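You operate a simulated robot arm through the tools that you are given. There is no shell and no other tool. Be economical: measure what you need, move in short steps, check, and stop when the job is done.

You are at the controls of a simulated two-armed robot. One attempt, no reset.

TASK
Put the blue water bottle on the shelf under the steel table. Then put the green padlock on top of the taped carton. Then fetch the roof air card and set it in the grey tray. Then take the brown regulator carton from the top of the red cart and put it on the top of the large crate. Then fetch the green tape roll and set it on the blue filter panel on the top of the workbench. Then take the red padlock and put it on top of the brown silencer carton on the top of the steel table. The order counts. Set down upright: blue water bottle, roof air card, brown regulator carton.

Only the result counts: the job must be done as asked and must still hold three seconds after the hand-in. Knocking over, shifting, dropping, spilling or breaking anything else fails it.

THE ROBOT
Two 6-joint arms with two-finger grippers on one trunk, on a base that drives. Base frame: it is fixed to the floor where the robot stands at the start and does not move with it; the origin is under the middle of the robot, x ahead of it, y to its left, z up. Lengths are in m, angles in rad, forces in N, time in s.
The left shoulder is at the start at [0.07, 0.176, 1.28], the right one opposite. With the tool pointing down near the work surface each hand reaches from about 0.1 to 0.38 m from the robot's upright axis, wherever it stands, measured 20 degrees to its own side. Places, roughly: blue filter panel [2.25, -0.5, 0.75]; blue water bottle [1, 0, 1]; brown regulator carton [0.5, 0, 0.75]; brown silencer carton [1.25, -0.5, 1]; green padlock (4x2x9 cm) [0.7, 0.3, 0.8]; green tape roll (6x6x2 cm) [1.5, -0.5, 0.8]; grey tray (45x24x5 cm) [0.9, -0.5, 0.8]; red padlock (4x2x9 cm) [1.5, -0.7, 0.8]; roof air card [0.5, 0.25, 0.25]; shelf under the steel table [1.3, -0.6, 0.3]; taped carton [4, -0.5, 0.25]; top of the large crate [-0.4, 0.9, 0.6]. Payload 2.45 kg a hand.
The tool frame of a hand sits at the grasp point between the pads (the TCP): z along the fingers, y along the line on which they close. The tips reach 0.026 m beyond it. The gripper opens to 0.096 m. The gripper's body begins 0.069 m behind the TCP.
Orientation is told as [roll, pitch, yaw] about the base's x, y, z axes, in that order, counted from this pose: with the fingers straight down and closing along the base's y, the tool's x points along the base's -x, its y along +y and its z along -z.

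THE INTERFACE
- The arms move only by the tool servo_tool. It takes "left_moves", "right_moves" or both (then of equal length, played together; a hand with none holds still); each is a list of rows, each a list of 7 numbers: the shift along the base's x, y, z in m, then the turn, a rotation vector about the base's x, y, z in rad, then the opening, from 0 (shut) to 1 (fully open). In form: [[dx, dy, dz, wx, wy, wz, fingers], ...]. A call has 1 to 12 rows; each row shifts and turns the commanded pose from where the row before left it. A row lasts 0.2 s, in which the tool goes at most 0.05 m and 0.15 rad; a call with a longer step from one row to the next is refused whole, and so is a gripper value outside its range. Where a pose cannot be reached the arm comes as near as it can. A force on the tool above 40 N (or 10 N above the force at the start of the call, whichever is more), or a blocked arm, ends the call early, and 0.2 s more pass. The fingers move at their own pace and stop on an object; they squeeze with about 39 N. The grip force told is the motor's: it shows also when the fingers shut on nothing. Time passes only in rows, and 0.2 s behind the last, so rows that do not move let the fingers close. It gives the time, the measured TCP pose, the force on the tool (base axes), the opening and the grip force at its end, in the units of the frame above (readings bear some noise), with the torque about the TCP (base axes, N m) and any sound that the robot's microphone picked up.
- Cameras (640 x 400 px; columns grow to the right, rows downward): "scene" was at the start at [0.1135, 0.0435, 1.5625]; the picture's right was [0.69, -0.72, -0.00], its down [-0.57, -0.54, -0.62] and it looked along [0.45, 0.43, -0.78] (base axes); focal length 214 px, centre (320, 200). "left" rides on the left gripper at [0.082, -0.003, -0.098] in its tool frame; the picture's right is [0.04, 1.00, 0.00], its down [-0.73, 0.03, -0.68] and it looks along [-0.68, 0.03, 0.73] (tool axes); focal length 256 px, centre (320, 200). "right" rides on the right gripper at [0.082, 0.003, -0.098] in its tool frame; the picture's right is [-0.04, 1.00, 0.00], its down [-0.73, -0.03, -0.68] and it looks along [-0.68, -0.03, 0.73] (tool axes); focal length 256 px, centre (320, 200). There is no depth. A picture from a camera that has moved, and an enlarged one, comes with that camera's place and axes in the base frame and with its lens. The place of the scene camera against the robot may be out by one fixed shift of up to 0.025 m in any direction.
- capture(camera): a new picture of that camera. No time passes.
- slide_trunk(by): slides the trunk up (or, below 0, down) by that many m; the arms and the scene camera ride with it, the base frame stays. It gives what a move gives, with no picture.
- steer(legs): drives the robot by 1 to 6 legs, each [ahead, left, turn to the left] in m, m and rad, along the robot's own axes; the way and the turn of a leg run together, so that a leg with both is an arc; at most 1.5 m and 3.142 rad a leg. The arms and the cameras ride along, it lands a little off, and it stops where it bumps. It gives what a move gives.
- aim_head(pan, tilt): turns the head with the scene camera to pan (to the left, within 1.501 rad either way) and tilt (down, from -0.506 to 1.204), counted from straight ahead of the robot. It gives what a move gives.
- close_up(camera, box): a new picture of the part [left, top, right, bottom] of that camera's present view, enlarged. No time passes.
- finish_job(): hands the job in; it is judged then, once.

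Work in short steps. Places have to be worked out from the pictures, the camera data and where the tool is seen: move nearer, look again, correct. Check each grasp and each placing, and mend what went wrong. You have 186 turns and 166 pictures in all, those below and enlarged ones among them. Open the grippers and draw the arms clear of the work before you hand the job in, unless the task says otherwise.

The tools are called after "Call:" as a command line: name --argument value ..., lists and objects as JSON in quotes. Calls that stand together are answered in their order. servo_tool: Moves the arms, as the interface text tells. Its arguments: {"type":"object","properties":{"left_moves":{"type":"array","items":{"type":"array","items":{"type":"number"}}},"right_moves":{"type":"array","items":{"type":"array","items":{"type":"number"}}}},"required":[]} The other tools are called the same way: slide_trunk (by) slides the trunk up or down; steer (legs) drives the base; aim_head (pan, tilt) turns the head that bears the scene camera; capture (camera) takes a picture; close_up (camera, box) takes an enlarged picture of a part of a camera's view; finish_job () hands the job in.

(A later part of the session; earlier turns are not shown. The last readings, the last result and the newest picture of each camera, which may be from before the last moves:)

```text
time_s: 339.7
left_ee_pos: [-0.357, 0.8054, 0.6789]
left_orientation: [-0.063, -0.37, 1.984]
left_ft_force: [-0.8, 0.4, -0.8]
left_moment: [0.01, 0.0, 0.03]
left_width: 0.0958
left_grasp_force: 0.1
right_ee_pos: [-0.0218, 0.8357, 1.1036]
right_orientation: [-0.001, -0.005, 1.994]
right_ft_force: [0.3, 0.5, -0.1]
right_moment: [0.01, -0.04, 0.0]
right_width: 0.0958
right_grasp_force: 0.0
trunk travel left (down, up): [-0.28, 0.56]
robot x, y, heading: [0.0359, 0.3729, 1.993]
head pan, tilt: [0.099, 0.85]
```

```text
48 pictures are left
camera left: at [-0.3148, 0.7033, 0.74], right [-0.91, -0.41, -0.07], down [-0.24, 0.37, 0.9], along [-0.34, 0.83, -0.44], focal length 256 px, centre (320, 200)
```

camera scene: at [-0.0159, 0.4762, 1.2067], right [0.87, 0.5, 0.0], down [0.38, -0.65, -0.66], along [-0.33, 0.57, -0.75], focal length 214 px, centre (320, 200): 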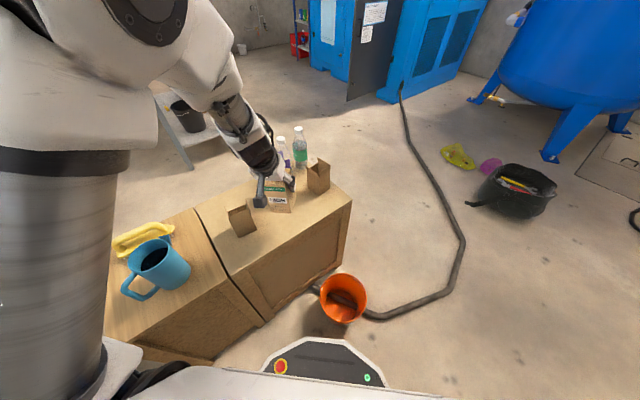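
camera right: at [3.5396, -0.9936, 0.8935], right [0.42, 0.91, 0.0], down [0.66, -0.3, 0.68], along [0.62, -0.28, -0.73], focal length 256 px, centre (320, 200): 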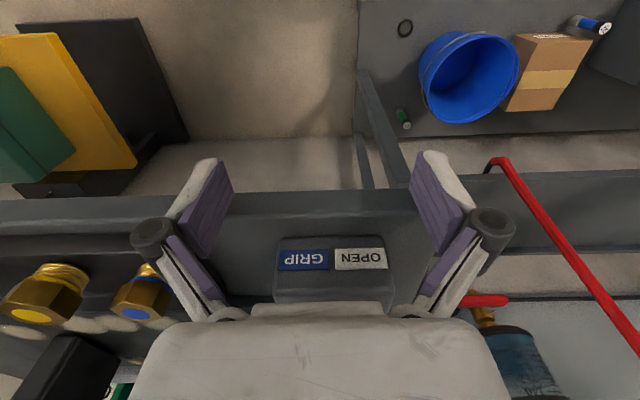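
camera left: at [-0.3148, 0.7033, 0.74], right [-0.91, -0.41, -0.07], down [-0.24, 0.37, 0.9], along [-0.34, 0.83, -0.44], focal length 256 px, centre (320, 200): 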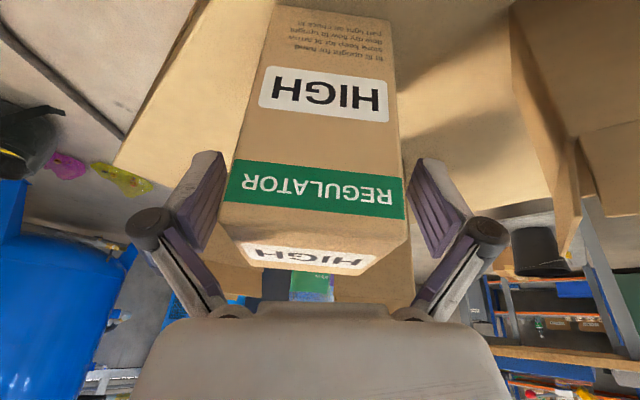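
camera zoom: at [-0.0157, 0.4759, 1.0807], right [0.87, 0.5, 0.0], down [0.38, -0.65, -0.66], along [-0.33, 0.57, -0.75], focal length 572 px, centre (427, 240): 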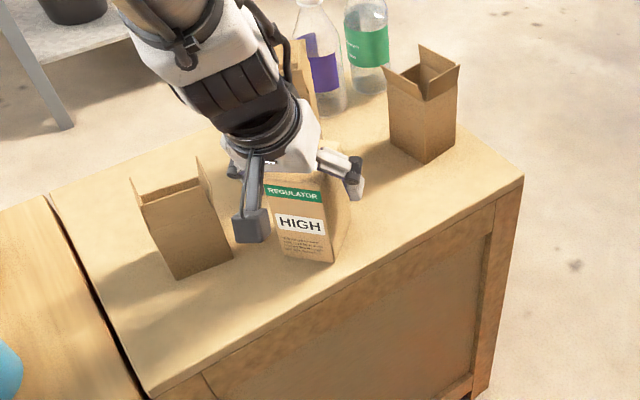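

The regulator carton stands upright on the crate. I raise up, turn right to face the table's side (heading ≈1.18), and travel sideways down the corridor toward the table's far end for the tape roll.

Call:
slide_trunk --by 0.4

Call:
steer --legs '[[0, 0, -0.81], [-0.6, 0, 0], [-0.56, 0, 0]]'

Call:
slide_trunk --by 0.1

Call:
steer --legs '[[0, -0.9, 0]]'

```text
time_s: 343.5
left_ee_pos: [-0.3577, 0.8067, 1.0778]
left_orientation: [-0.063, -0.372, 1.982]
left_ft_force: [0.0, 0.3, 0.4]
left_moment: [-0.02, -0.02, 0.0]
left_width: 0.096
left_grasp_force: 0.0
right_ee_pos: [-0.0212, 0.8369, 1.5034]
right_orientation: [0.001, -0.007, 1.994]
right_ft_force: [0.7, 0.8, -0.1]
right_moment: [0.0, 0.03, -0.01]
right_width: 0.0962
right_grasp_force: 0.0
trunk travel left (down, up): [-0.68, 0.16]
robot x, y, heading: [0.0353, 0.3719, 1.993]
head pan, tilt: [0.099, 0.85]
```

```text
time_s: 351.8
left_ee_pos: [-0.3555, -0.1144, 1.0782]
left_orientation: [-0.063, -0.37, 1.173]
left_ft_force: [0.1, -0.4, -0.9]
left_moment: [0.01, 0.01, -0.01]
left_width: 0.0961
left_grasp_force: 0.0
right_ee_pos: [-0.1033, -0.336, 1.504]
right_orientation: [0.001, -0.007, 1.181]
right_ft_force: [-0.5, -0.6, 0.4]
right_moment: [0.0, 0.02, 0.0]
right_width: 0.096
right_grasp_force: 0.1
trunk travel left (down, up): [-0.68, 0.16]
robot x, y, heading: [-0.4018, -0.7002, 1.181]
head pan, tilt: [0.099, 0.85]
```

```text
time_s: 353.2
left_ee_pos: [-0.3569, -0.1163, 1.1791]
left_orientation: [-0.062, -0.371, 1.172]
left_ft_force: [0.3, 0.4, 0.2]
left_moment: [-0.01, -0.01, -0.02]
left_width: 0.096
left_grasp_force: 0.0
right_ee_pos: [-0.1042, -0.3365, 1.6036]
right_orientation: [0.0, -0.007, 1.181]
right_ft_force: [0.9, 0.4, -0.8]
right_moment: [-0.02, -0.01, 0.03]
right_width: 0.0959
right_grasp_force: 0.0
trunk travel left (down, up): [-0.78, 0.06]
robot x, y, heading: [-0.3966, -0.7006, 1.182]
head pan, tilt: [0.099, 0.85]
```

```text
time_s: 357.9
left_ee_pos: [0.4794, -0.4598, 1.1795]
left_orientation: [-0.063, -0.372, 1.163]
left_ft_force: [-0.3, -0.4, 0.0]
left_moment: [0.0, -0.03, 0.03]
left_width: 0.096
left_grasp_force: 0.0
right_ee_pos: [0.7295, -0.6836, 1.6038]
right_orientation: [0.001, -0.006, 1.173]
right_ft_force: [0.4, -0.1, -0.9]
right_moment: [-0.02, -0.01, 0.0]
right_width: 0.096
right_grasp_force: 0.0
trunk travel left (down, up): [-0.78, 0.06]
robot x, y, heading: [0.4263, -1.045, 1.175]
head pan, tilt: [0.099, 0.85]
```

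On lane (e2 -0.80). I strafe 0.96 more and look at the table's far half.

Call:
steer --legs '[[0, -0.96, 0.005]]'

Call:
aim_head --pan -0.1 --tilt 0.75

Call:
capture --camera "scene"

```text
time_s: 362.8
left_ee_pos: [1.3494, -0.8205, 1.1789]
left_orientation: [-0.063, -0.371, 1.178]
left_ft_force: [0.2, 0.0, 0.7]
left_moment: [0.0, -0.04, 0.01]
left_width: 0.0959
left_grasp_force: 0.0
right_ee_pos: [1.601, -1.0423, 1.6028]
right_orientation: [0.0, -0.007, 1.185]
right_ft_force: [0.4, 0.3, -0.7]
right_moment: [0.04, 0.0, -0.01]
right_width: 0.0959
right_grasp_force: 0.0
trunk travel left (down, up): [-0.78, 0.06]
robot x, y, heading: [1.3035, -1.4048, 1.186]
head pan, tilt: [0.099, 0.85]
```

```text
time_s: 363.6
left_ee_pos: [1.3488, -0.8227, 1.179]
left_orientation: [-0.062, -0.374, 1.175]
left_ft_force: [-0.7, 0.8, 0.8]
left_moment: [-0.01, -0.01, 0.01]
left_width: 0.0962
left_grasp_force: 0.1
right_ee_pos: [1.602, -1.0446, 1.6042]
right_orientation: [0.0, -0.007, 1.185]
right_ft_force: [-0.3, 0.2, -0.1]
right_moment: [-0.01, 0.04, -0.02]
right_width: 0.0961
right_grasp_force: 0.1
trunk travel left (down, up): [-0.78, 0.06]
robot x, y, heading: [1.3057, -1.4066, 1.19]
head pan, tilt: [-0.099, 0.75]
```

```text
47 pictures are left
camera scene: at [1.3713, -1.2952, 1.5887], right [0.89, -0.47, 0.0], down [-0.32, -0.6, -0.73], along [0.34, 0.65, -0.68], focal length 214 px, centre (320, 200)
```

scene: 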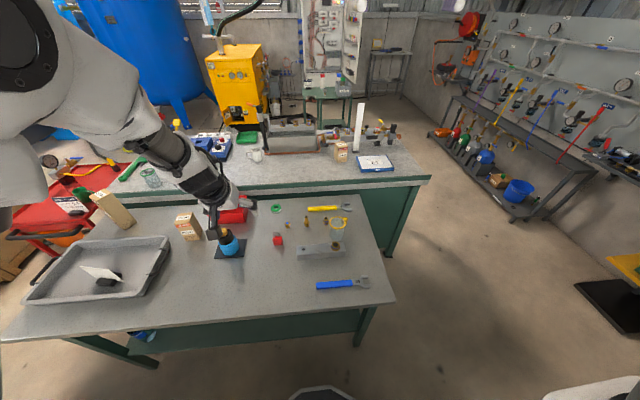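

Clear view: tape roll ≈(1.54,-0.49), red padlock ≈(1.48,-0.68), filter panel ≈(2.21,-0.44). I check the card in the tray and the table objects with one zoom.

Call:
close_up --camera "scene" --box '[20, 180, 380, 310]'

```text
1.78 times, centred on (200, 245) of scene
camera zoom: at [1.3713, -1.2952, 1.5887], right [0.89, -0.47, 0.0], down [-0.32, -0.6, -0.73], along [0.34, 0.65, -0.68], focal length 381 px, centre (533, 120)
```

zoom: 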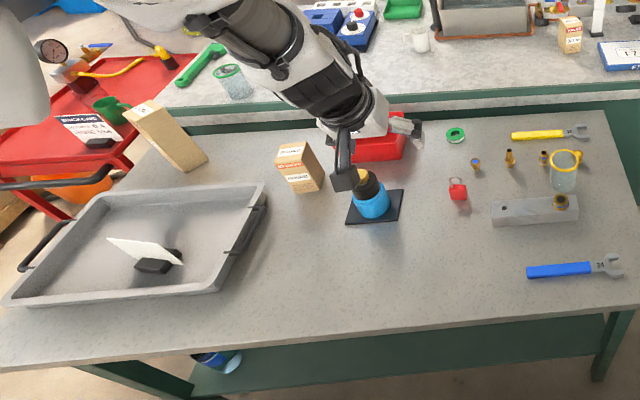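

The card stands upright; all is in order. I move forward 0.1, lower the trunk 0.2, and stretch the left hand out toward the tape roll with more tilt.

Call:
steer --legs '[[0.1, 0, -0.01]]'

Call:
slide_trunk --by -0.2

Call:
servo_tool --left_moves '[[0.02, 0.033, 0, 0.06, -0.025, 0, 1], [0.02, 0.033, 0, 0.06, -0.025, 0, 1], [0.02, 0.033, 0, 0.06, -0.025, 0, 1], [0.02, 0.033, 0, 0.06, -0.025, 0, 1], [0.02, 0.033, 0, 0.06, -0.025, 0, 1], [0.02, 0.033, 0, 0.06, -0.025, 0, 1]]'

Call:
capture --camera "left"

```text
time_s: 364.7
left_ee_pos: [1.3871, -0.736, 1.1811]
left_orientation: [-0.062, -0.375, 1.168]
left_ft_force: [0.1, -0.4, 0.0]
left_moment: [0.02, -0.01, -0.02]
left_width: 0.0961
left_grasp_force: 0.0
right_ee_pos: [1.6384, -0.9604, 1.6046]
right_orientation: [-0.001, -0.012, 1.179]
right_ft_force: [0.4, -1.0, 0.5]
right_moment: [0.05, -0.02, 0.0]
right_width: 0.0958
right_grasp_force: 0.1
trunk travel left (down, up): [-0.78, 0.06]
robot x, y, heading: [1.3425, -1.3199, 1.176]
head pan, tilt: [-0.099, 0.75]
```

```text
time_s: 366.9
left_ee_pos: [1.3895, -0.7322, 0.9789]
left_orientation: [-0.063, -0.373, 1.168]
left_ft_force: [-0.6, 0.5, 0.5]
left_moment: [-0.02, -0.02, 0.04]
left_width: 0.0961
left_grasp_force: 0.1
right_ee_pos: [1.6405, -0.9549, 1.4044]
right_orientation: [0.0, -0.008, 1.178]
right_ft_force: [0.7, 0.3, -0.8]
right_moment: [-0.02, -0.01, 0.0]
right_width: 0.096
right_grasp_force: 0.2
trunk travel left (down, up): [-0.58, 0.26]
robot x, y, heading: [1.3447, -1.319, 1.18]
head pan, tilt: [-0.099, 0.75]
```

```text
time_s: 368.3
left_ee_pos: [1.5086, -0.5326, 0.9788]
left_orientation: [-0.059, -0.762, 1.167]
left_ft_force: [1.1, 0.1, 0.3]
left_moment: [0.02, 0.0, 0.05]
left_width: 0.0959
left_grasp_force: 0.1
right_ee_pos: [1.6422, -0.9537, 1.4028]
right_orientation: [-0.001, -0.007, 1.178]
right_ft_force: [0.0, 0.5, 0.3]
right_moment: [-0.02, 0.01, -0.02]
right_width: 0.0962
right_grasp_force: 0.1
trunk travel left (down, up): [-0.58, 0.26]
robot x, y, heading: [1.3373, -1.3162, 1.183]
head pan, tilt: [-0.099, 0.75]
```

```text
45 pictures are left
camera left: at [1.4568, -0.6472, 0.993], right [-0.91, 0.4, -0.07], down [-0.04, 0.09, 1.0], along [0.41, 0.91, -0.06], focal length 256 px, centre (320, 200)
```

left: 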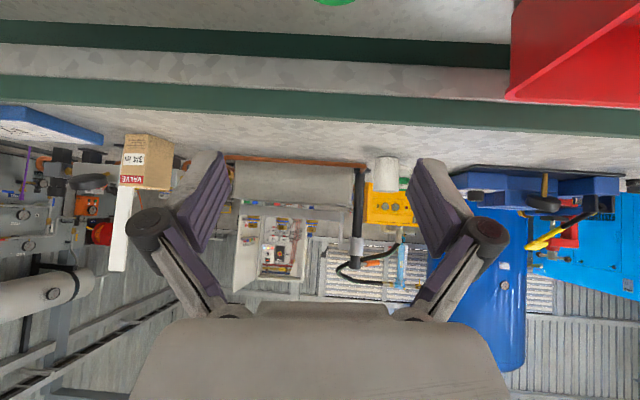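

The roll's edge shows at the top of the view. I move above it (1.54,-0.48) and lower to z≈0.87 to look again.

Call:
servo_tool --left_moves '[[0.015, 0.02, 0, 0, 0, 0, 1], [0.012, 0.02, -0.02, 0, 0, 0, 1], [0, 0, -0.04, 0, 0, 0, 1], [0, 0, -0.03, 0, 0, 0, 1]]'

Call:
close_up --camera "scene" --box '[200, 160, 340, 260]'

```text
time_s: 369.3
left_ee_pos: [1.517, -0.5069, 0.885]
left_orientation: [-0.07, -0.762, 1.173]
left_ft_force: [0.1, 0.4, 0.3]
left_moment: [0.04, 0.05, -0.05]
left_width: 0.0961
left_grasp_force: 0.1
left hand out of reach, approached as far as the arm can: row 1, 2, 3
right_ee_pos: [1.6411, -0.9528, 1.4045]
right_orientation: [-0.001, -0.009, 1.178]
right_ft_force: [-1.4, 0.9, -0.6]
right_moment: [-0.02, 0.0, -0.01]
right_width: 0.0961
right_grasp_force: 0.1
trunk travel left (down, up): [-0.58, 0.26]
robot x, y, heading: [1.3429, -1.3174, 1.179]
head pan, tilt: [-0.099, 0.75]
```

```text
4.00 times, centred on (270, 210) of scene
camera zoom: at [1.409, -1.2037, 1.3886], right [0.88, -0.47, 0.0], down [-0.32, -0.6, -0.73], along [0.34, 0.64, -0.68], focal length 858 px, centre (520, 160)
```

zoom: 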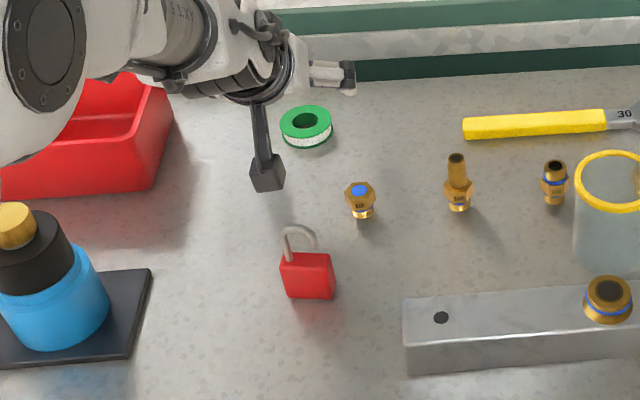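

Roll at ≈(1.535,-0.48). The tilt limits reach, so I tilt 0.2 more while moving on to above the roll, then view.

Call:
servo_tool --left_moves '[[0.004, 0.004, 0, 0.091, -0.04, 0.007, 1], [0.007, 0.011, 0, 0.091, -0.04, 0.007, 1], [0.007, 0.012, -0.02, 0, 0, 0, 1], [0, 0, -0.02, 0, 0, 0, 1]]'

Call:
capture --camera "left"

Call:
close_up --camera "scene" --box '[220, 150, 340, 240]'

```text
time_s: 370.3
left_ee_pos: [1.5378, -0.4763, 0.8472]
left_orientation: [-0.063, -0.965, 1.182]
left_ft_force: [1.0, 3.3, 5.3]
left_moment: [-0.62, 0.32, -0.08]
left_width: 0.0959
left_grasp_force: 0.0
left hand out of reach, approached as far as the arm can: row 2
right_ee_pos: [1.6402, -0.9558, 1.4033]
right_orientation: [0.0, -0.008, 1.178]
right_ft_force: [-0.1, 0.6, -1.0]
right_moment: [0.01, 0.0, -0.02]
right_width: 0.0961
right_grasp_force: 0.0
trunk travel left (down, up): [-0.58, 0.26]
robot x, y, heading: [1.342, -1.3168, 1.181]
head pan, tilt: [-0.099, 0.75]
```

```text
43 pictures are left
camera left: at [1.4861, -0.5925, 0.8359], right [-0.91, 0.4, -0.07], down [-0.12, -0.1, 0.99], along [0.39, 0.91, 0.14], focal length 256 px, centre (320, 200)
```

left: 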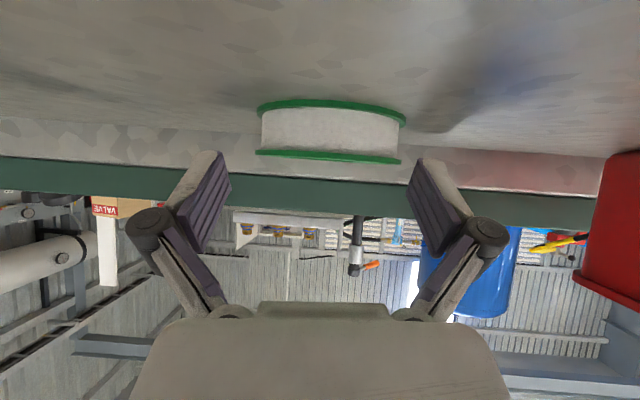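

```text
4.44 times, centred on (280, 195) of scene
camera zoom: at [1.4085, -1.2067, 1.3891], right [0.88, -0.47, 0.0], down [-0.32, -0.6, -0.73], along [0.35, 0.65, -0.68], focal length 953 px, centre (498, 222)
```

zoom: 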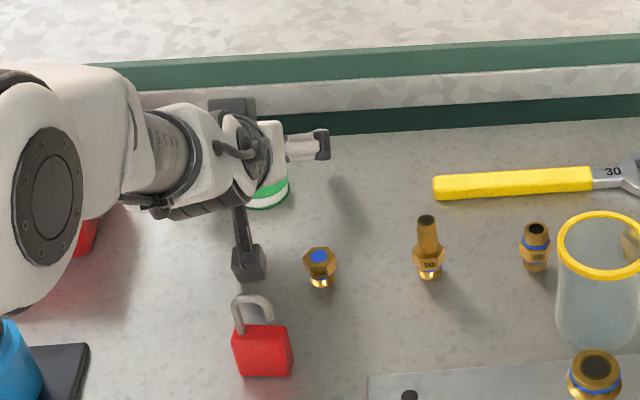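

There is a small unexpected force (5 N); I read it again with a still row before going on.

Call:
servo_tool --left_moves '[[0, 0, 0, 0, 0, 0, 1]]'

```text
time_s: 370.7
left_ee_pos: [1.5372, -0.4764, 0.8486]
left_orientation: [-0.062, -0.965, 1.184]
left_ft_force: [1.1, 4.0, 10.6]
left_moment: [-1.4, 0.83, -0.16]
left_width: 0.096
left_grasp_force: 0.1
right_ee_pos: [1.6411, -0.9564, 1.4039]
right_orientation: [0.001, -0.008, 1.178]
right_ft_force: [0.7, 0.7, 0.7]
right_moment: [-0.03, -0.03, 0.01]
right_width: 0.0959
right_grasp_force: 0.1
trunk travel left (down, up): [-0.58, 0.26]
robot x, y, heading: [1.3399, -1.3204, 1.181]
head pan, tilt: [-0.099, 0.75]
```

The camera bracket/wrist rests on the red padlock's shackle from this side, so I lift straight up at once. I'll take the roll from the table's far end instead, with the right arm.

Call:
servo_tool --left_moves '[[0, 0, 0.03, 0, 0, 0, 1], [0, 0, 0.04, 0, 0, 0, 1]]'

Call:
slide_trunk --by 0.25

Call:
close_up --camera "scene" --box '[200, 180, 380, 300]'

```text
time_s: 371.3
left_ee_pos: [1.5371, -0.4781, 0.9166]
left_orientation: [-0.062, -0.96, 1.183]
left_ft_force: [-0.6, -0.8, 0.0]
left_moment: [0.0, -0.01, 0.01]
left_width: 0.0963
left_grasp_force: 0.1
right_ee_pos: [1.6414, -0.957, 1.4034]
right_orientation: [0.001, -0.008, 1.176]
right_ft_force: [-0.3, -0.7, 0.6]
right_moment: [0.04, 0.01, -0.03]
right_width: 0.0962
right_grasp_force: 0.1
trunk travel left (down, up): [-0.58, 0.26]
robot x, y, heading: [1.3407, -1.3172, 1.174]
head pan, tilt: [-0.099, 0.75]
```

```text
time_s: 373.9
left_ee_pos: [1.5374, -0.4754, 1.1651]
left_orientation: [-0.065, -0.96, 1.182]
left_ft_force: [0.6, 0.9, -0.1]
left_moment: [0.0, -0.02, 0.03]
left_width: 0.0961
left_grasp_force: 0.1
right_ee_pos: [1.6407, -0.9552, 1.6541]
right_orientation: [0.0, -0.008, 1.177]
right_ft_force: [0.1, 0.9, 0.8]
right_moment: [-0.01, -0.02, 0.01]
right_width: 0.0959
right_grasp_force: 0.0
trunk travel left (down, up): [-0.83, 0.01]
robot x, y, heading: [1.3431, -1.3138, 1.175]
head pan, tilt: [-0.099, 0.75]
```

```text
3.33 times, centred on (290, 240) of scene
camera zoom: at [1.4089, -1.2052, 1.6387], right [0.88, -0.47, 0.0], down [-0.32, -0.6, -0.73], along [0.34, 0.64, -0.68], focal length 715 px, centre (420, 67)
```

zoom: 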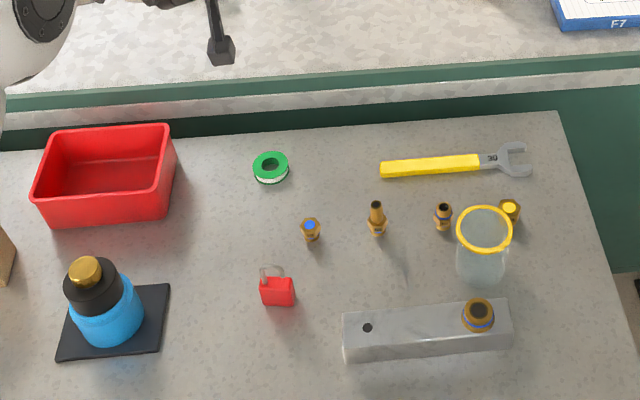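

Padlock and all else still stand. I retract the left hand and lower/extend the right hand together, then drive around to the table's far end.

Call:
servo_tool --left_moves '[[-0.021, -0.029, 0.01, -0.05, 0.022, 0, 1], [-0.021, -0.029, 0.01, -0.05, 0.022, 0, 1], [-0.021, -0.029, 0.01, -0.05, 0.022, 0, 1], [-0.021, -0.029, 0.01, -0.05, 0.022, 0, 1], [-0.021, -0.029, 0.01, -0.05, 0.022, 0, 1], [-0.021, -0.029, 0.01, -0.05, 0.022, 0, 1], [-0.021, -0.029, 0.01, -0.05, 0.022, 0, 1], [-0.021, -0.029, 0.01, -0.05, 0.022, 0, 1], [-0.021, -0.029, 0.01, -0.05, 0.022, 0, 1], [-0.021, -0.029, 0.01, -0.05, 0.022, 0, 1]]' --right_moves '[[0.004, 0.009, -0.045, 0, 0, 0, 1], [0.004, 0.009, -0.045, 0, 0, 0, 1], [0.004, 0.009, -0.045, 0, 0, 0, 1], [0.004, 0.009, -0.045, 0, 0, 0, 1], [0.004, 0.009, -0.045, 0, 0, 0, 1], [0.004, 0.009, -0.045, 0, 0, 0, 1], [0.004, 0.009, -0.045, 0, 0, 0, 1], [0.004, 0.009, -0.045, 0, 0, 0, 1], [0.004, 0.009, -0.045, 0, 0, 0, 1], [0.004, 0.009, -0.045, 0, 0, 0, 1]]'

Call:
steer --legs '[[-0.25, 0, 0], [0, -0.77, 0]]'

Call:
steer --legs '[[0, 0, 1.57], [0, -0.5, 0]]'

```text
time_s: 376.1
left_ee_pos: [1.3451, -0.7206, 1.2554]
left_orientation: [-0.046, -0.413, 1.172]
left_ft_force: [0.6, 0.0, -0.1]
left_moment: [-0.02, -0.01, -0.01]
left_width: 0.0962
left_grasp_force: 0.1
left hand out of reach, approached as far as the arm can: row 1, 2, 3
right_ee_pos: [1.6822, -0.8637, 1.205]
right_orientation: [0.0, -0.007, 1.179]
right_ft_force: [0.3, 0.7, 0.4]
right_moment: [0.0, 0.02, 0.0]
right_width: 0.096
right_grasp_force: 0.0
trunk travel left (down, up): [-0.83, 0.01]
robot x, y, heading: [1.3412, -1.3163, 1.177]
head pan, tilt: [-0.099, 0.75]
```

```text
time_s: 381.6
left_ee_pos: [1.9535, -1.2456, 1.2543]
left_orientation: [-0.05, -0.414, 1.174]
left_ft_force: [1.0, 0.4, 0.0]
left_moment: [-0.01, -0.02, -0.04]
left_width: 0.0959
left_grasp_force: 0.1
right_ee_pos: [2.2907, -1.3921, 1.2043]
right_orientation: [-0.001, -0.007, 1.176]
right_ft_force: [0.3, -0.1, 0.3]
right_moment: [0.02, -0.01, -0.03]
right_width: 0.0963
right_grasp_force: 0.1
trunk travel left (down, up): [-0.83, 0.01]
robot x, y, heading: [1.952, -1.8459, 1.174]
head pan, tilt: [-0.099, 0.75]
```

```text
time_s: 388.4
left_ee_pos: [1.5442, -1.3796, 1.254]
left_orientation: [-0.049, -0.417, 2.748]
left_ft_force: [0.6, 0.0, -0.1]
left_moment: [0.02, 0.03, -0.01]
left_width: 0.096
left_grasp_force: 0.1
right_ee_pos: [1.6896, -1.0417, 1.2049]
right_orientation: [-0.001, -0.01, 2.749]
right_ft_force: [0.0, 0.6, 0.2]
right_moment: [0.01, -0.01, -0.02]
right_width: 0.0965
right_grasp_force: 0.1
trunk travel left (down, up): [-0.83, 0.01]
robot x, y, heading: [2.1375, -1.3813, 2.751]
head pan, tilt: [-0.099, 0.75]
```

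I strafe right 0.37 and forward 0.12 to the table's end, then extend the right hand toward the roll and look.

Call:
steer --legs '[[0, -0.37, 0], [0.125, 0, 0]]'

Call:
slide_trunk --by -0.2

Call:
servo_tool --right_moves '[[-0.025, 0.02, 0, 0.03, 0.07, 0, 1], [-0.025, 0.02, 0, 0.03, 0.07, 0, 1], [-0.025, 0.02, 0, 0.03, 0.07, 0, 1], [-0.025, 0.02, 0, 0.03, 0.07, 0, 1]]'

Call:
capture --camera "right"

```text
time_s: 391.6
left_ee_pos: [1.5724, -0.9877, 1.256]
left_orientation: [-0.047, -0.418, 2.744]
left_ft_force: [0.1, -0.3, 0.5]
left_moment: [-0.02, 0.01, -0.02]
left_width: 0.0959
left_grasp_force: 0.2
right_ee_pos: [1.718, -0.6504, 1.205]
right_orientation: [0.0, -0.011, 2.75]
right_ft_force: [-0.8, -0.2, 0.5]
right_moment: [0.03, 0.02, 0.0]
right_width: 0.0964
right_grasp_force: 0.1
trunk travel left (down, up): [-0.83, 0.01]
robot x, y, heading: [2.1646, -0.9864, 2.749]
head pan, tilt: [-0.099, 0.75]
```

```text
time_s: 393.8
left_ee_pos: [1.5701, -0.9875, 1.0556]
left_orientation: [-0.05, -0.414, 2.745]
left_ft_force: [0.7, -0.4, 1.1]
left_moment: [0.04, -0.03, 0.01]
left_width: 0.096
left_grasp_force: 0.0
right_ee_pos: [1.7164, -0.6497, 1.004]
right_orientation: [0.001, -0.01, 2.754]
right_ft_force: [0.6, -0.1, 0.1]
right_moment: [0.01, 0.02, 0.02]
right_width: 0.0959
right_grasp_force: 0.0
trunk travel left (down, up): [-0.63, 0.21]
robot x, y, heading: [2.1673, -0.99, 2.75]
head pan, tilt: [-0.099, 0.75]
```

```text
time_s: 394.8
left_ee_pos: [1.5691, -0.9875, 1.055]
left_orientation: [-0.045, -0.413, 2.746]
left_ft_force: [0.5, 0.6, 0.3]
left_moment: [-0.04, 0.0, 0.02]
left_width: 0.0958
left_grasp_force: 0.0
right_ee_pos: [1.6127, -0.571, 1.004]
right_orientation: [-0.004, -0.314, 2.751]
right_ft_force: [0.6, 0.2, 0.4]
right_moment: [0.0, -0.01, 0.01]
right_width: 0.0961
right_grasp_force: 0.0
trunk travel left (down, up): [-0.63, 0.21]
robot x, y, heading: [2.1667, -0.9887, 2.752]
head pan, tilt: [-0.099, 0.75]
```

```text
40 pictures are left
camera right: at [1.7118, -0.6129, 1.0727], right [-0.42, -0.91, 0.01], down [-0.44, 0.21, 0.87], along [-0.79, 0.36, -0.49], focal length 256 px, centre (320, 200)
```

right: 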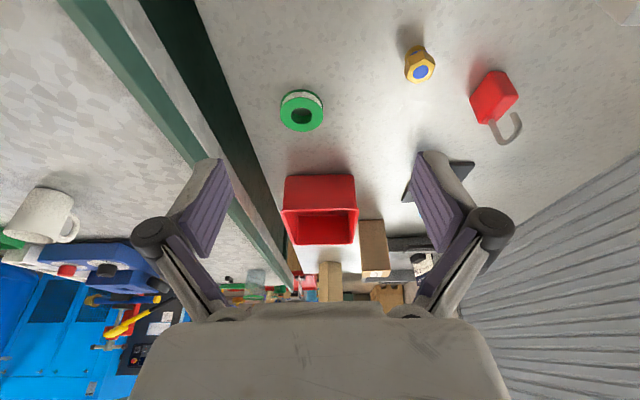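

The right camera sees the roll well; with the table top nearer z≈0.80 it is at ≈(1.513,-0.498). I move above it and down to z≈0.90, and check.

Call:
servo_tool --right_moves '[[-0.033, 0.024, -0.02, 0.02, 0.045, 0, 1], [-0.033, 0.024, -0.03, 0.02, 0.045, 0, 1], [-0.033, 0.024, -0.03, 0.02, 0.045, 0, 1], [0, 0, -0.02, 0, 0, 0, 1]]'

Call:
capture --camera "right"

```text
refused: row 2 steps farther than a row can; nothing moved
```

```text
39 pictures are left
camera right: at [1.7118, -0.6129, 1.0727], right [-0.42, -0.91, 0.01], down [-0.44, 0.21, 0.87], along [-0.79, 0.36, -0.49], focal length 256 px, centre (320, 200)
```

right: 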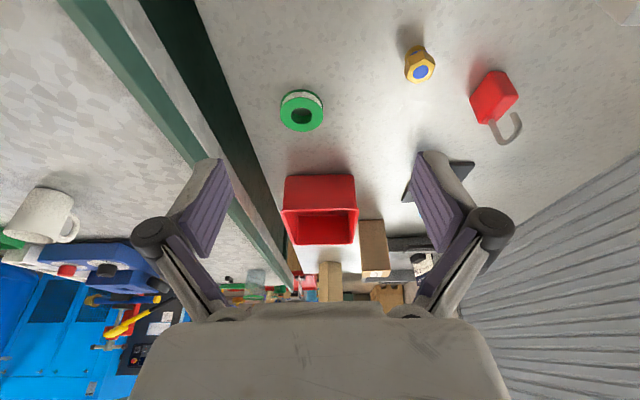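

A row was too long; I repeat it with smaller steps.

Call:
servo_tool --right_moves '[[-0.025, 0.018, -0.02, 0.015, 0.035, 0, 1], [-0.025, 0.018, -0.02, 0.015, 0.035, 0, 1], [-0.025, 0.018, -0.02, 0.015, 0.035, 0, 1], [-0.025, 0.018, -0.02, 0.015, 0.035, 0, 1], [0, 0, -0.02, 0, 0, 0, 1]]'

Call:
capture --camera "right"

```text
time_s: 396.0
left_ee_pos: [1.571, -0.9872, 1.0553]
left_orientation: [-0.05, -0.415, 2.744]
left_ft_force: [-0.7, 0.4, -0.7]
left_moment: [-0.01, 0.02, -0.02]
left_width: 0.0958
left_grasp_force: 0.0
right_ee_pos: [1.5152, -0.4969, 0.9046]
right_orientation: [-0.007, -0.465, 2.753]
right_ft_force: [0.2, 0.4, 0.3]
right_moment: [-0.01, 0.0, 0.03]
right_width: 0.0959
right_grasp_force: 0.1
trunk travel left (down, up): [-0.63, 0.21]
robot x, y, heading: [2.1643, -0.9896, 2.755]
head pan, tilt: [-0.099, 0.75]
```

```text
38 pictures are left
camera right: at [1.6214, -0.545, 0.9562], right [-0.42, -0.91, 0.01], down [-0.31, 0.16, 0.94], along [-0.85, 0.39, -0.35], focal length 256 px, centre (320, 200)
```

right: 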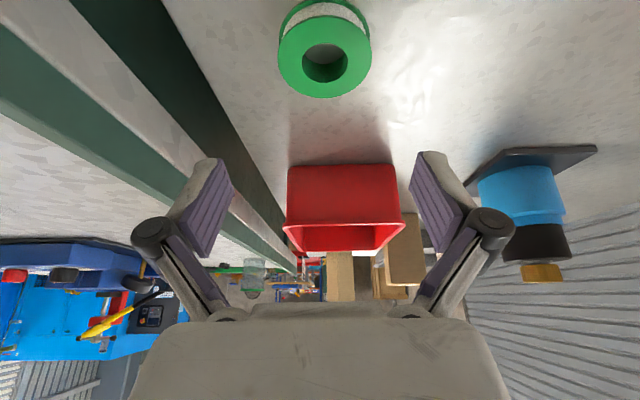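

Roll is straight below: ≈(1.508,-0.498). I lower to z≈0.85 and check once more.

Call:
servo_tool --right_moves '[[-0.006, 0, -0.025, 0, 0, 0, 1], [0, 0, -0.025, 0, 0, 0, 1]]'

Call:
capture --camera "right"

```text
time_s: 396.6
left_ee_pos: [1.57, -0.9879, 1.0556]
left_orientation: [-0.047, -0.416, 2.744]
left_ft_force: [-0.2, -1.0, -0.1]
left_moment: [0.02, 0.02, -0.02]
left_width: 0.096
left_grasp_force: 0.0
right_ee_pos: [1.5077, -0.4967, 0.8548]
right_orientation: [-0.006, -0.464, 2.754]
right_ft_force: [0.6, -0.7, 0.5]
right_moment: [-0.03, -0.04, -0.01]
right_width: 0.0957
right_grasp_force: 0.1
trunk travel left (down, up): [-0.63, 0.21]
robot x, y, heading: [2.1694, -0.9908, 2.748]
head pan, tilt: [-0.099, 0.75]
```

```text
37 pictures are left
camera right: at [1.6148, -0.5431, 0.9063], right [-0.42, -0.91, 0.01], down [-0.31, 0.16, 0.94], along [-0.85, 0.39, -0.35], focal length 256 px, centre (320, 200)
```

right: 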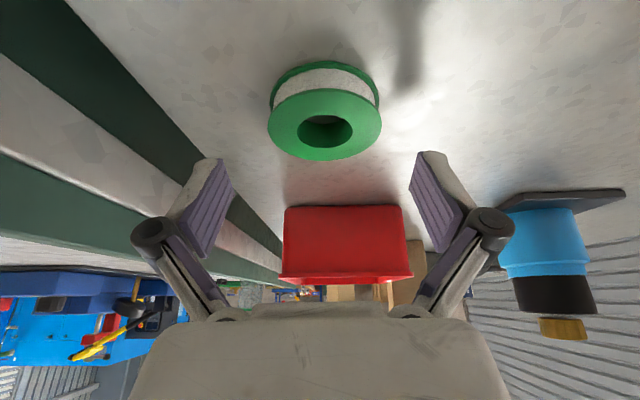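

Roll top z≈0.825, centre (1.514,-0.500). I adjust slightly and lower to z≈0.835, checking force.

Call:
servo_tool --right_moves '[[0.005, -0.003, -0.01, 0, 0, 0, 1], [0, 0, -0.008, 0, 0, 0, 1]]'

```text
time_s: 397.2
left_ee_pos: [1.5704, -0.989, 1.0553]
left_orientation: [-0.045, -0.415, 2.746]
left_ft_force: [-0.8, 0.5, 0.6]
left_moment: [0.0, 0.0, 0.0]
left_width: 0.0961
left_grasp_force: 0.1
right_ee_pos: [1.5126, -0.501, 0.8363]
right_orientation: [-0.005, -0.466, 2.751]
right_ft_force: [-0.6, -0.6, 0.4]
right_moment: [-0.01, 0.02, 0.01]
right_width: 0.0958
right_grasp_force: 0.0
trunk travel left (down, up): [-0.63, 0.21]
robot x, y, heading: [2.1666, -0.9879, 2.754]
head pan, tilt: [-0.099, 0.75]
```

No contact. The tips drop a little when closing, so I close here and watch.

Call:
servo_tool --right_moves '[[0, 0, -0.002, 0, 0, 0, 0.8], [0, 0, 0, 0, 0, 0, 0.4], [0, 0, 0, 0, 0, 0, 0.4], [0, 0, 0, 0, 0, 0, 0.4]]'

Call:
capture --camera "right"

```text
time_s: 397.9
left_ee_pos: [1.5737, -0.9916, 1.0577]
left_orientation: [-0.048, -0.42, 2.749]
left_ft_force: [0.9, 0.5, -0.2]
left_moment: [-0.02, 0.0, 0.03]
left_width: 0.0959
left_grasp_force: 0.1
right_ee_pos: [1.5098, -0.5068, 0.8469]
right_orientation: [-0.006, -0.491, 2.755]
right_ft_force: [2.9, -13.6, 27.5]
right_moment: [-1.06, 0.23, 0.1]
right_width: 0.0513
right_grasp_force: 9.8
trunk travel left (down, up): [-0.63, 0.21]
robot x, y, heading: [2.1677, -0.9874, 2.751]
head pan, tilt: [-0.099, 0.75]
stopped in row 3 (right hand): the force on the tool passed its limit at 42 N (the readings are from after the stop); the commanded pose is now the measured one
```

```text
36 pictures are left
camera right: at [1.6172, -0.553, 0.8959], right [-0.41, -0.91, 0.01], down [-0.29, 0.15, 0.94], along [-0.86, 0.38, -0.33], focal length 256 px, centre (320, 200)
```

right: 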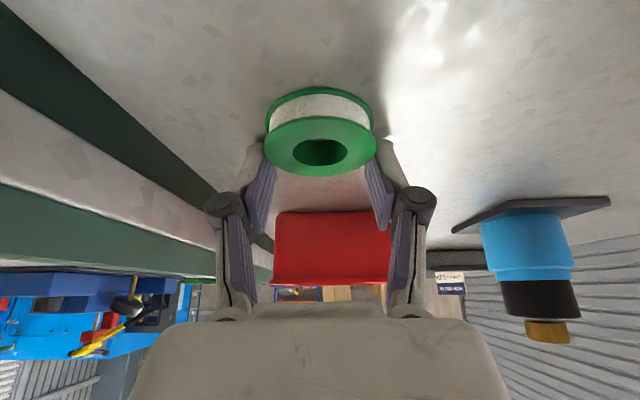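

The fingers closed on a chord beyond the roll's middle and pressed on the table. I reopen, move the hand 1.2 cm back and set z a bit higher before closing again.

Call:
servo_tool --right_moves '[[0, 0, 0, 0, 0, 0, 0.8], [0, 0, 0, 0, 0, 0, 1], [0, 0, 0, 0, 0, 0, 1], [0.011, -0.003, -0.005, 0, 0, 0, 1]]'

Call:
capture --camera "right"

```text
time_s: 398.9
left_ee_pos: [1.5715, -0.9883, 1.0553]
left_orientation: [-0.049, -0.414, 2.751]
left_ft_force: [0.4, 0.7, -0.7]
left_moment: [-0.04, 0.02, -0.05]
left_width: 0.0958
left_grasp_force: 0.0
right_ee_pos: [1.5194, -0.5054, 0.8346]
right_orientation: [-0.007, -0.478, 2.756]
right_ft_force: [-1.2, 1.3, 5.1]
right_moment: [-0.2, 0.14, -0.14]
right_width: 0.096
right_grasp_force: 0.0
trunk travel left (down, up): [-0.63, 0.21]
robot x, y, heading: [2.1684, -0.9881, 2.749]
head pan, tilt: [-0.099, 0.75]
```

```text
35 pictures are left
camera right: at [1.6269, -0.5531, 0.8856], right [-0.41, -0.91, 0.01], down [-0.3, 0.15, 0.94], along [-0.86, 0.38, -0.34], focal length 256 px, centre (320, 200)
```

right: 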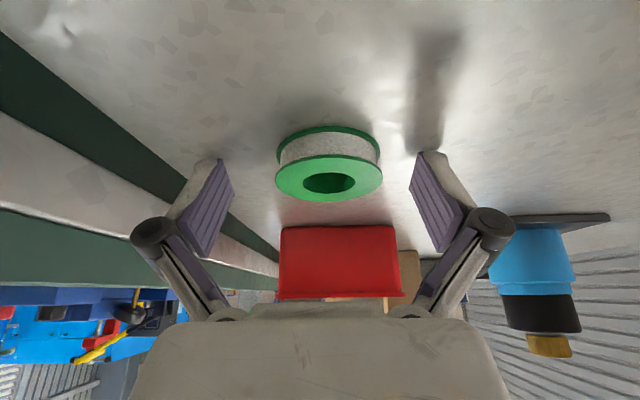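

Now the fingertips line up with the roll's centre and just touch the table. I close while rising ~8 mm to allow for the tips' swing.

Call:
servo_tool --right_moves '[[0, 0, 0.003, 0, 0, 0, 0.85], [0, 0, 0.003, 0, 0, 0, 0.7], [0, 0, 0.002, 0, 0, 0, 0.45], [0, 0, 0, 0, 0, 0, 0.4], [0, 0, 0, 0, 0, 0, 0.4]]'

Call:
capture --camera "right"

```text
time_s: 400.1
left_ee_pos: [1.5731, -0.9944, 1.0557]
left_orientation: [-0.051, -0.421, 2.751]
left_ft_force: [0.0, -0.1, 0.2]
left_moment: [0.0, -0.06, 0.02]
left_width: 0.0958
left_grasp_force: 0.0
right_ee_pos: [1.5203, -0.5097, 0.8459]
right_orientation: [-0.006, -0.482, 2.756]
right_ft_force: [-5.0, -15.8, 26.9]
right_moment: [-1.22, 0.48, 0.07]
right_width: 0.0551
right_grasp_force: 12.4
trunk travel left (down, up): [-0.63, 0.21]
robot x, y, heading: [2.1623, -0.9887, 2.76]
head pan, tilt: [-0.099, 0.75]
```

```text
34 pictures are left
camera right: at [1.6278, -0.557, 0.8962], right [-0.41, -0.91, 0.01], down [-0.3, 0.15, 0.94], along [-0.86, 0.38, -0.33], focal length 256 px, centre (320, 200)
```

right: 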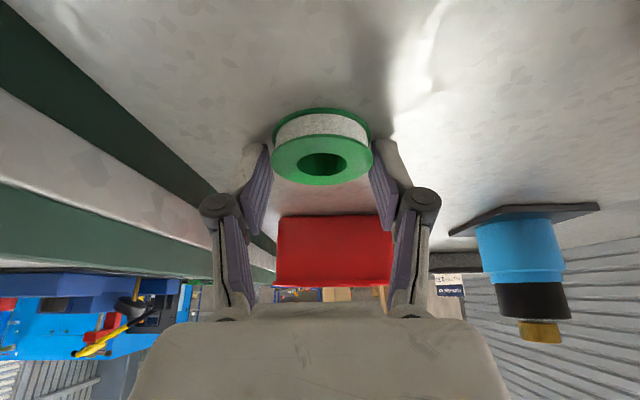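

The fingers seem to be on the roll but the tips still bear on the table. I rise 6 mm to free them and let the grip build up.

Call:
servo_tool --right_moves '[[0, 0.002, 0.004, 0, 0, 0, 0.4], [0, 0, 0.002, 0, 0, 0, 0.4], [0, 0, 0, 0, 0, 0, 0.4]]'

Call:
capture --camera "right"

```text
time_s: 400.9
left_ee_pos: [1.5712, -0.9894, 1.0548]
left_orientation: [-0.048, -0.418, 2.747]
left_ft_force: [-0.9, 0.7, -0.3]
left_moment: [-0.03, 0.01, 0.02]
left_width: 0.0964
left_grasp_force: 0.0
right_ee_pos: [1.5227, -0.5046, 0.8471]
right_orientation: [-0.005, -0.473, 2.752]
right_ft_force: [2.1, -2.3, 6.9]
right_moment: [-0.01, 0.05, 0.03]
right_width: 0.0501
right_grasp_force: 39.2
trunk travel left (down, up): [-0.63, 0.21]
robot x, y, heading: [2.1671, -0.988, 2.751]
head pan, tilt: [-0.099, 0.75]
```

```text
33 pictures are left
camera right: at [1.6294, -0.5507, 0.8982], right [-0.41, -0.91, 0.01], down [-0.31, 0.15, 0.94], along [-0.86, 0.38, -0.34], focal length 256 px, centre (320, 200)
```

right: 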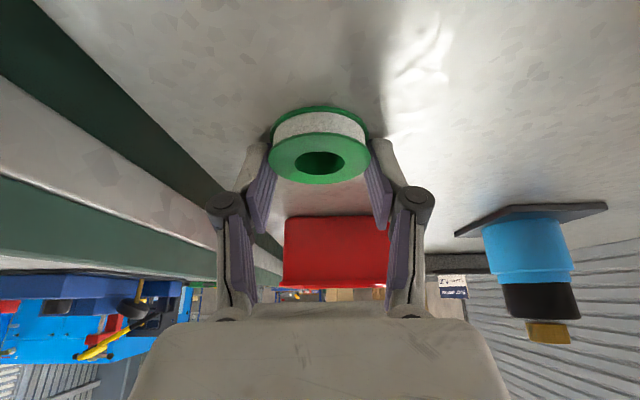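

Full grip (39 N) at 0.050 m. I lift 5 cm and look.

Call:
slide_trunk --by 0.06

Call:
capture --camera "right"

```text
time_s: 401.9
left_ee_pos: [1.5699, -0.9879, 1.1152]
left_orientation: [-0.047, -0.416, 2.749]
left_ft_force: [0.0, 0.0, 0.0]
left_moment: [-0.01, 0.0, 0.03]
left_width: 0.0958
left_grasp_force: 0.1
right_ee_pos: [1.5188, -0.5039, 0.9078]
right_orientation: [-0.006, -0.475, 2.754]
right_ft_force: [-0.4, -0.4, -0.7]
right_moment: [-0.02, -0.02, -0.01]
right_width: 0.0506
right_grasp_force: 39.6
trunk travel left (down, up): [-0.69, 0.15]
robot x, y, heading: [2.1655, -0.9899, 2.754]
head pan, tilt: [-0.099, 0.75]
```

```text
32 pictures are left
camera right: at [1.6271, -0.5508, 0.9581], right [-0.41, -0.91, 0.01], down [-0.31, 0.15, 0.94], along [-0.86, 0.38, -0.34], focal length 256 px, centre (320, 200)
```

right: 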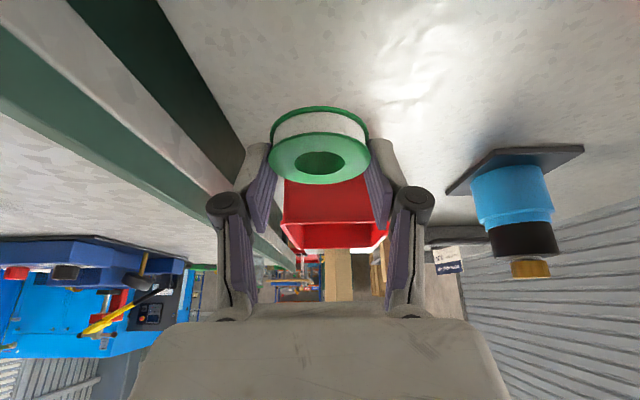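

The roll is held. I raise the trunk, shift the robot left 0.26 (away from the bench) and turn right ~1.09 so the hand swings above the blue panel.

Call:
slide_trunk --by 0.14

Call:
steer --legs '[[-0.02, 0.26, 0], [0, 0, -0.6], [0, 0, -0.486]]'

Call:
capture --camera "right"

Call:
aim_head --pan -0.2 --tilt 0.75

Call:
capture --camera "scene"

```text
time_s: 403.6
left_ee_pos: [1.5691, -0.9902, 1.2553]
left_orientation: [-0.047, -0.415, 2.748]
left_ft_force: [-0.4, 1.0, 0.2]
left_moment: [0.01, 0.01, -0.01]
left_width: 0.096
left_grasp_force: 0.1
right_ee_pos: [1.5187, -0.5041, 1.0474]
right_orientation: [-0.005, -0.477, 2.754]
right_ft_force: [-0.6, 0.3, -0.6]
right_moment: [-0.02, 0.0, 0.0]
right_width: 0.0503
right_grasp_force: 39.2
trunk travel left (down, up): [-0.83, 0.01]
robot x, y, heading: [2.1676, -0.9902, 2.754]
head pan, tilt: [-0.099, 0.75]
```

```text
time_s: 408.5
left_ee_pos: [1.8083, -0.7106, 1.254]
left_orientation: [-0.048, -0.417, 1.664]
left_ft_force: [0.3, 0.1, -0.7]
left_moment: [0.0, -0.02, -0.03]
left_width: 0.096
left_grasp_force: 0.0
right_ee_pos: [2.2137, -0.4409, 1.0467]
right_orientation: [-0.006, -0.477, 1.669]
right_ft_force: [0.9, 0.1, 0.2]
right_moment: [0.02, 0.04, 0.0]
right_width: 0.0504
right_grasp_force: 39.0
trunk travel left (down, up): [-0.83, 0.01]
robot x, y, heading: [2.0873, -1.2379, 1.67]
head pan, tilt: [-0.099, 0.75]
```

```text
31 pictures are left
camera right: at [2.2215, -0.5564, 1.0983], right [-1.0, -0.06, 0.01], down [-0.01, 0.34, 0.94], along [-0.06, 0.94, -0.34], focal length 256 px, centre (320, 200)
```

right: 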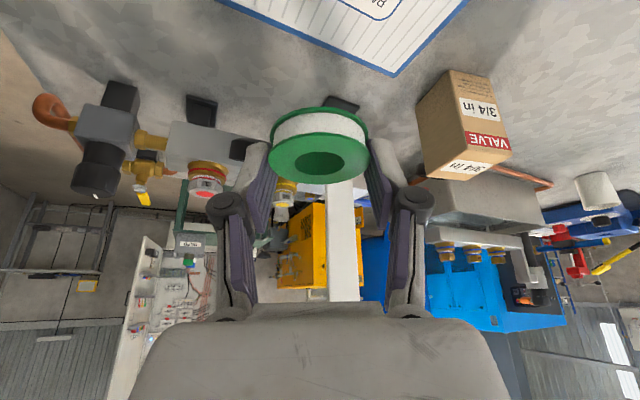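

```text
time_s: 409.1
left_ee_pos: [1.8087, -0.7108, 1.2554]
left_orientation: [-0.047, -0.415, 1.664]
left_ft_force: [-0.4, -0.3, 0.6]
left_moment: [-0.03, -0.04, 0.03]
left_width: 0.0961
left_grasp_force: 0.1
right_ee_pos: [2.2141, -0.4398, 1.0477]
right_orientation: [-0.004, -0.478, 1.668]
right_ft_force: [-0.1, 0.1, -0.3]
right_moment: [0.01, -0.01, 0.02]
right_width: 0.0504
right_grasp_force: 39.3
trunk travel left (down, up): [-0.83, 0.01]
robot x, y, heading: [2.0836, -1.2371, 1.666]
head pan, tilt: [-0.201, 0.75]
```

```text
30 pictures are left
camera scene: at [2.0983, -1.1152, 1.6387], right [0.99, -0.1, 0.0], down [-0.07, -0.68, -0.73], along [0.08, 0.73, -0.68], focal length 214 px, centre (320, 200)
```

scene: 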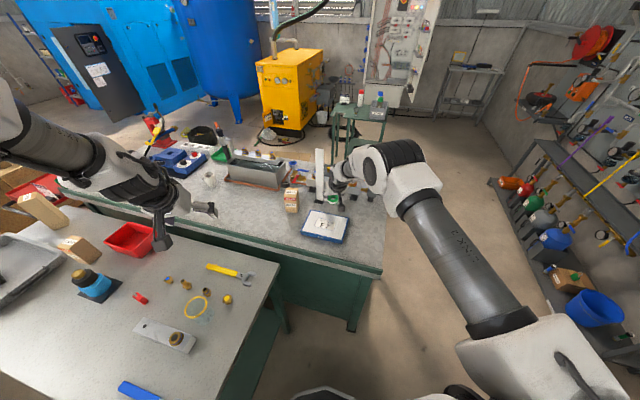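

The hand is above the panel's centre (≈2.19,-0.44). I lower the trunk 0.13 and check the gap.

Call:
slide_trunk --by -0.13

Call:
capture --camera "right"

Call:
close_up --camera "scene" --box '[270, 120, 390, 220]'

```text
time_s: 410.7
left_ee_pos: [1.8086, -0.7118, 1.1248]
left_orientation: [-0.048, -0.414, 1.662]
left_ft_force: [0.6, 0.4, 0.0]
left_moment: [-0.03, -0.01, -0.02]
left_width: 0.0961
left_grasp_force: 0.0
right_ee_pos: [2.2138, -0.4402, 0.9179]
right_orientation: [-0.005, -0.476, 1.668]
right_ft_force: [0.9, -0.9, -0.5]
right_moment: [-0.02, 0.04, 0.0]
right_width: 0.0501
right_grasp_force: 39.1
trunk travel left (down, up): [-0.7, 0.14]
robot x, y, heading: [2.0862, -1.2429, 1.668]
head pan, tilt: [-0.201, 0.75]
```

```text
29 pictures are left
camera right: at [2.222, -0.5566, 0.9685], right [-1.0, -0.06, 0.01], down [-0.01, 0.34, 0.94], along [-0.06, 0.94, -0.34], focal length 256 px, centre (320, 200)
```

right: 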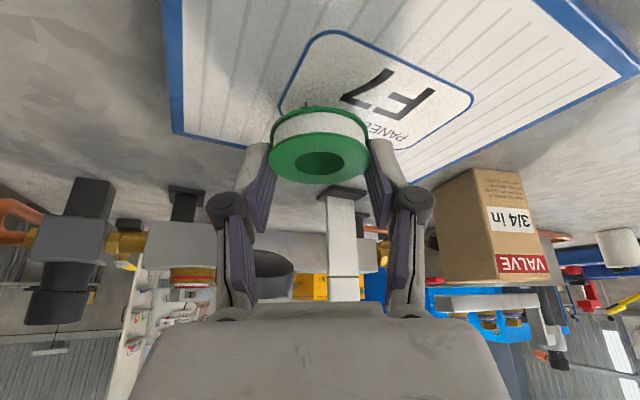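

```text
4.00 times, centred on (330, 170) of scene
camera zoom: at [2.0981, -1.1156, 1.5088], right [0.99, -0.1, 0.0], down [-0.07, -0.68, -0.73], along [0.08, 0.73, -0.68], focal length 858 px, centre (280, 320)
```

zoom: 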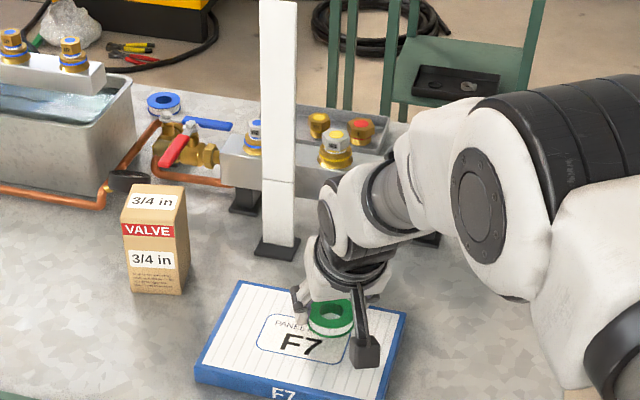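

The roll is over the F7 panel, a bit right of centre. I shift 3 cm toward the centre and lower in small steps.

Call:
servo_tool --right_moves '[[-0.015, 0.003, -0.012, 0, 0, 0, 0.4], [-0.015, 0.003, -0.01, 0, 0, 0, 0.4]]'

Call:
slide_trunk --by -0.008

```text
time_s: 411.3
left_ee_pos: [1.8099, -0.7148, 1.1282]
left_orientation: [-0.048, -0.419, 1.662]
left_ft_force: [-0.3, -0.6, -0.1]
left_moment: [0.03, 0.01, 0.04]
left_width: 0.0959
left_grasp_force: 0.1
right_ee_pos: [2.1834, -0.4339, 0.9016]
right_orientation: [-0.006, -0.484, 1.67]
right_ft_force: [3.3, 4.4, 22.0]
right_moment: [-0.27, 0.03, 0.06]
right_width: 0.0501
right_grasp_force: 39.0
trunk travel left (down, up): [-0.7, 0.14]
robot x, y, heading: [2.0868, -1.2387, 1.666]
head pan, tilt: [-0.201, 0.75]
```

```text
time_s: 411.7
left_ee_pos: [1.8096, -0.7142, 1.1213]
left_orientation: [-0.049, -0.418, 1.662]
left_ft_force: [0.4, 1.4, -0.1]
left_moment: [-0.1, -0.01, -0.01]
left_width: 0.0962
left_grasp_force: 0.0
right_ee_pos: [2.1827, -0.4303, 0.9001]
right_orientation: [-0.005, -0.496, 1.666]
right_ft_force: [1.4, -7.1, 23.3]
right_moment: [-0.57, 0.28, 0.12]
right_width: 0.0501
right_grasp_force: 39.1
trunk travel left (down, up): [-0.695, 0.145]
robot x, y, heading: [2.0893, -1.2414, 1.662]
head pan, tilt: [-0.201, 0.75]
stopped: the force on the tool passed its limit at 44 N (the readings are from after the stop); the commanded pose is now the measured one
```

Contact at z≈0.90. I ease up 5 mm and open the fingers.

Call:
servo_tool --right_moves '[[0, 0, 0.004, 0, 0, 0, 0.4], [0, 0, 0, 0, 0, 0, 0.6], [0, 0, 0, 0, 0, 0, 0.8], [0, 0, 0, 0, 0, 0, 1], [0, 0, 0, 0, 0, 0, 1]]'

Call:
capture --camera "right"

```text
time_s: 412.9
left_ee_pos: [1.8084, -0.7105, 1.1212]
left_orientation: [-0.047, -0.416, 1.662]
left_ft_force: [0.0, -0.3, -0.3]
left_moment: [-0.06, 0.01, 0.03]
left_width: 0.0958
left_grasp_force: 0.0
right_ee_pos: [2.1834, -0.4319, 0.8998]
right_orientation: [-0.004, -0.488, 1.666]
right_ft_force: [-0.9, 0.0, 0.0]
right_moment: [-0.01, -0.03, -0.01]
right_width: 0.096
right_grasp_force: 0.1
trunk travel left (down, up): [-0.695, 0.145]
robot x, y, heading: [2.0847, -1.2389, 1.665]
head pan, tilt: [-0.201, 0.75]
```

```text
27 pictures are left
camera right: at [2.1919, -0.5476, 0.9496], right [-1.0, -0.06, 0.02], down [-0.01, 0.33, 0.94], along [-0.06, 0.94, -0.33], focal length 256 px, centre (320, 200)
```

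right: 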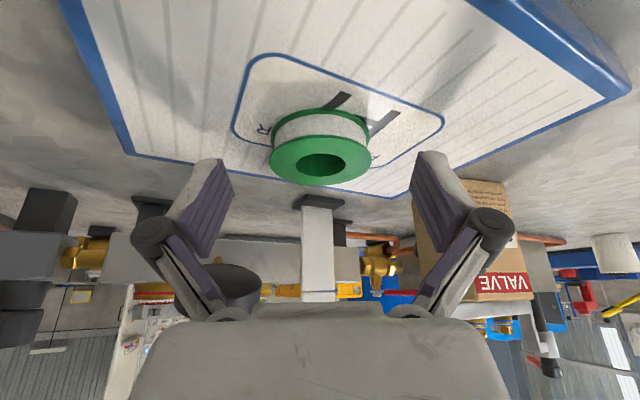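

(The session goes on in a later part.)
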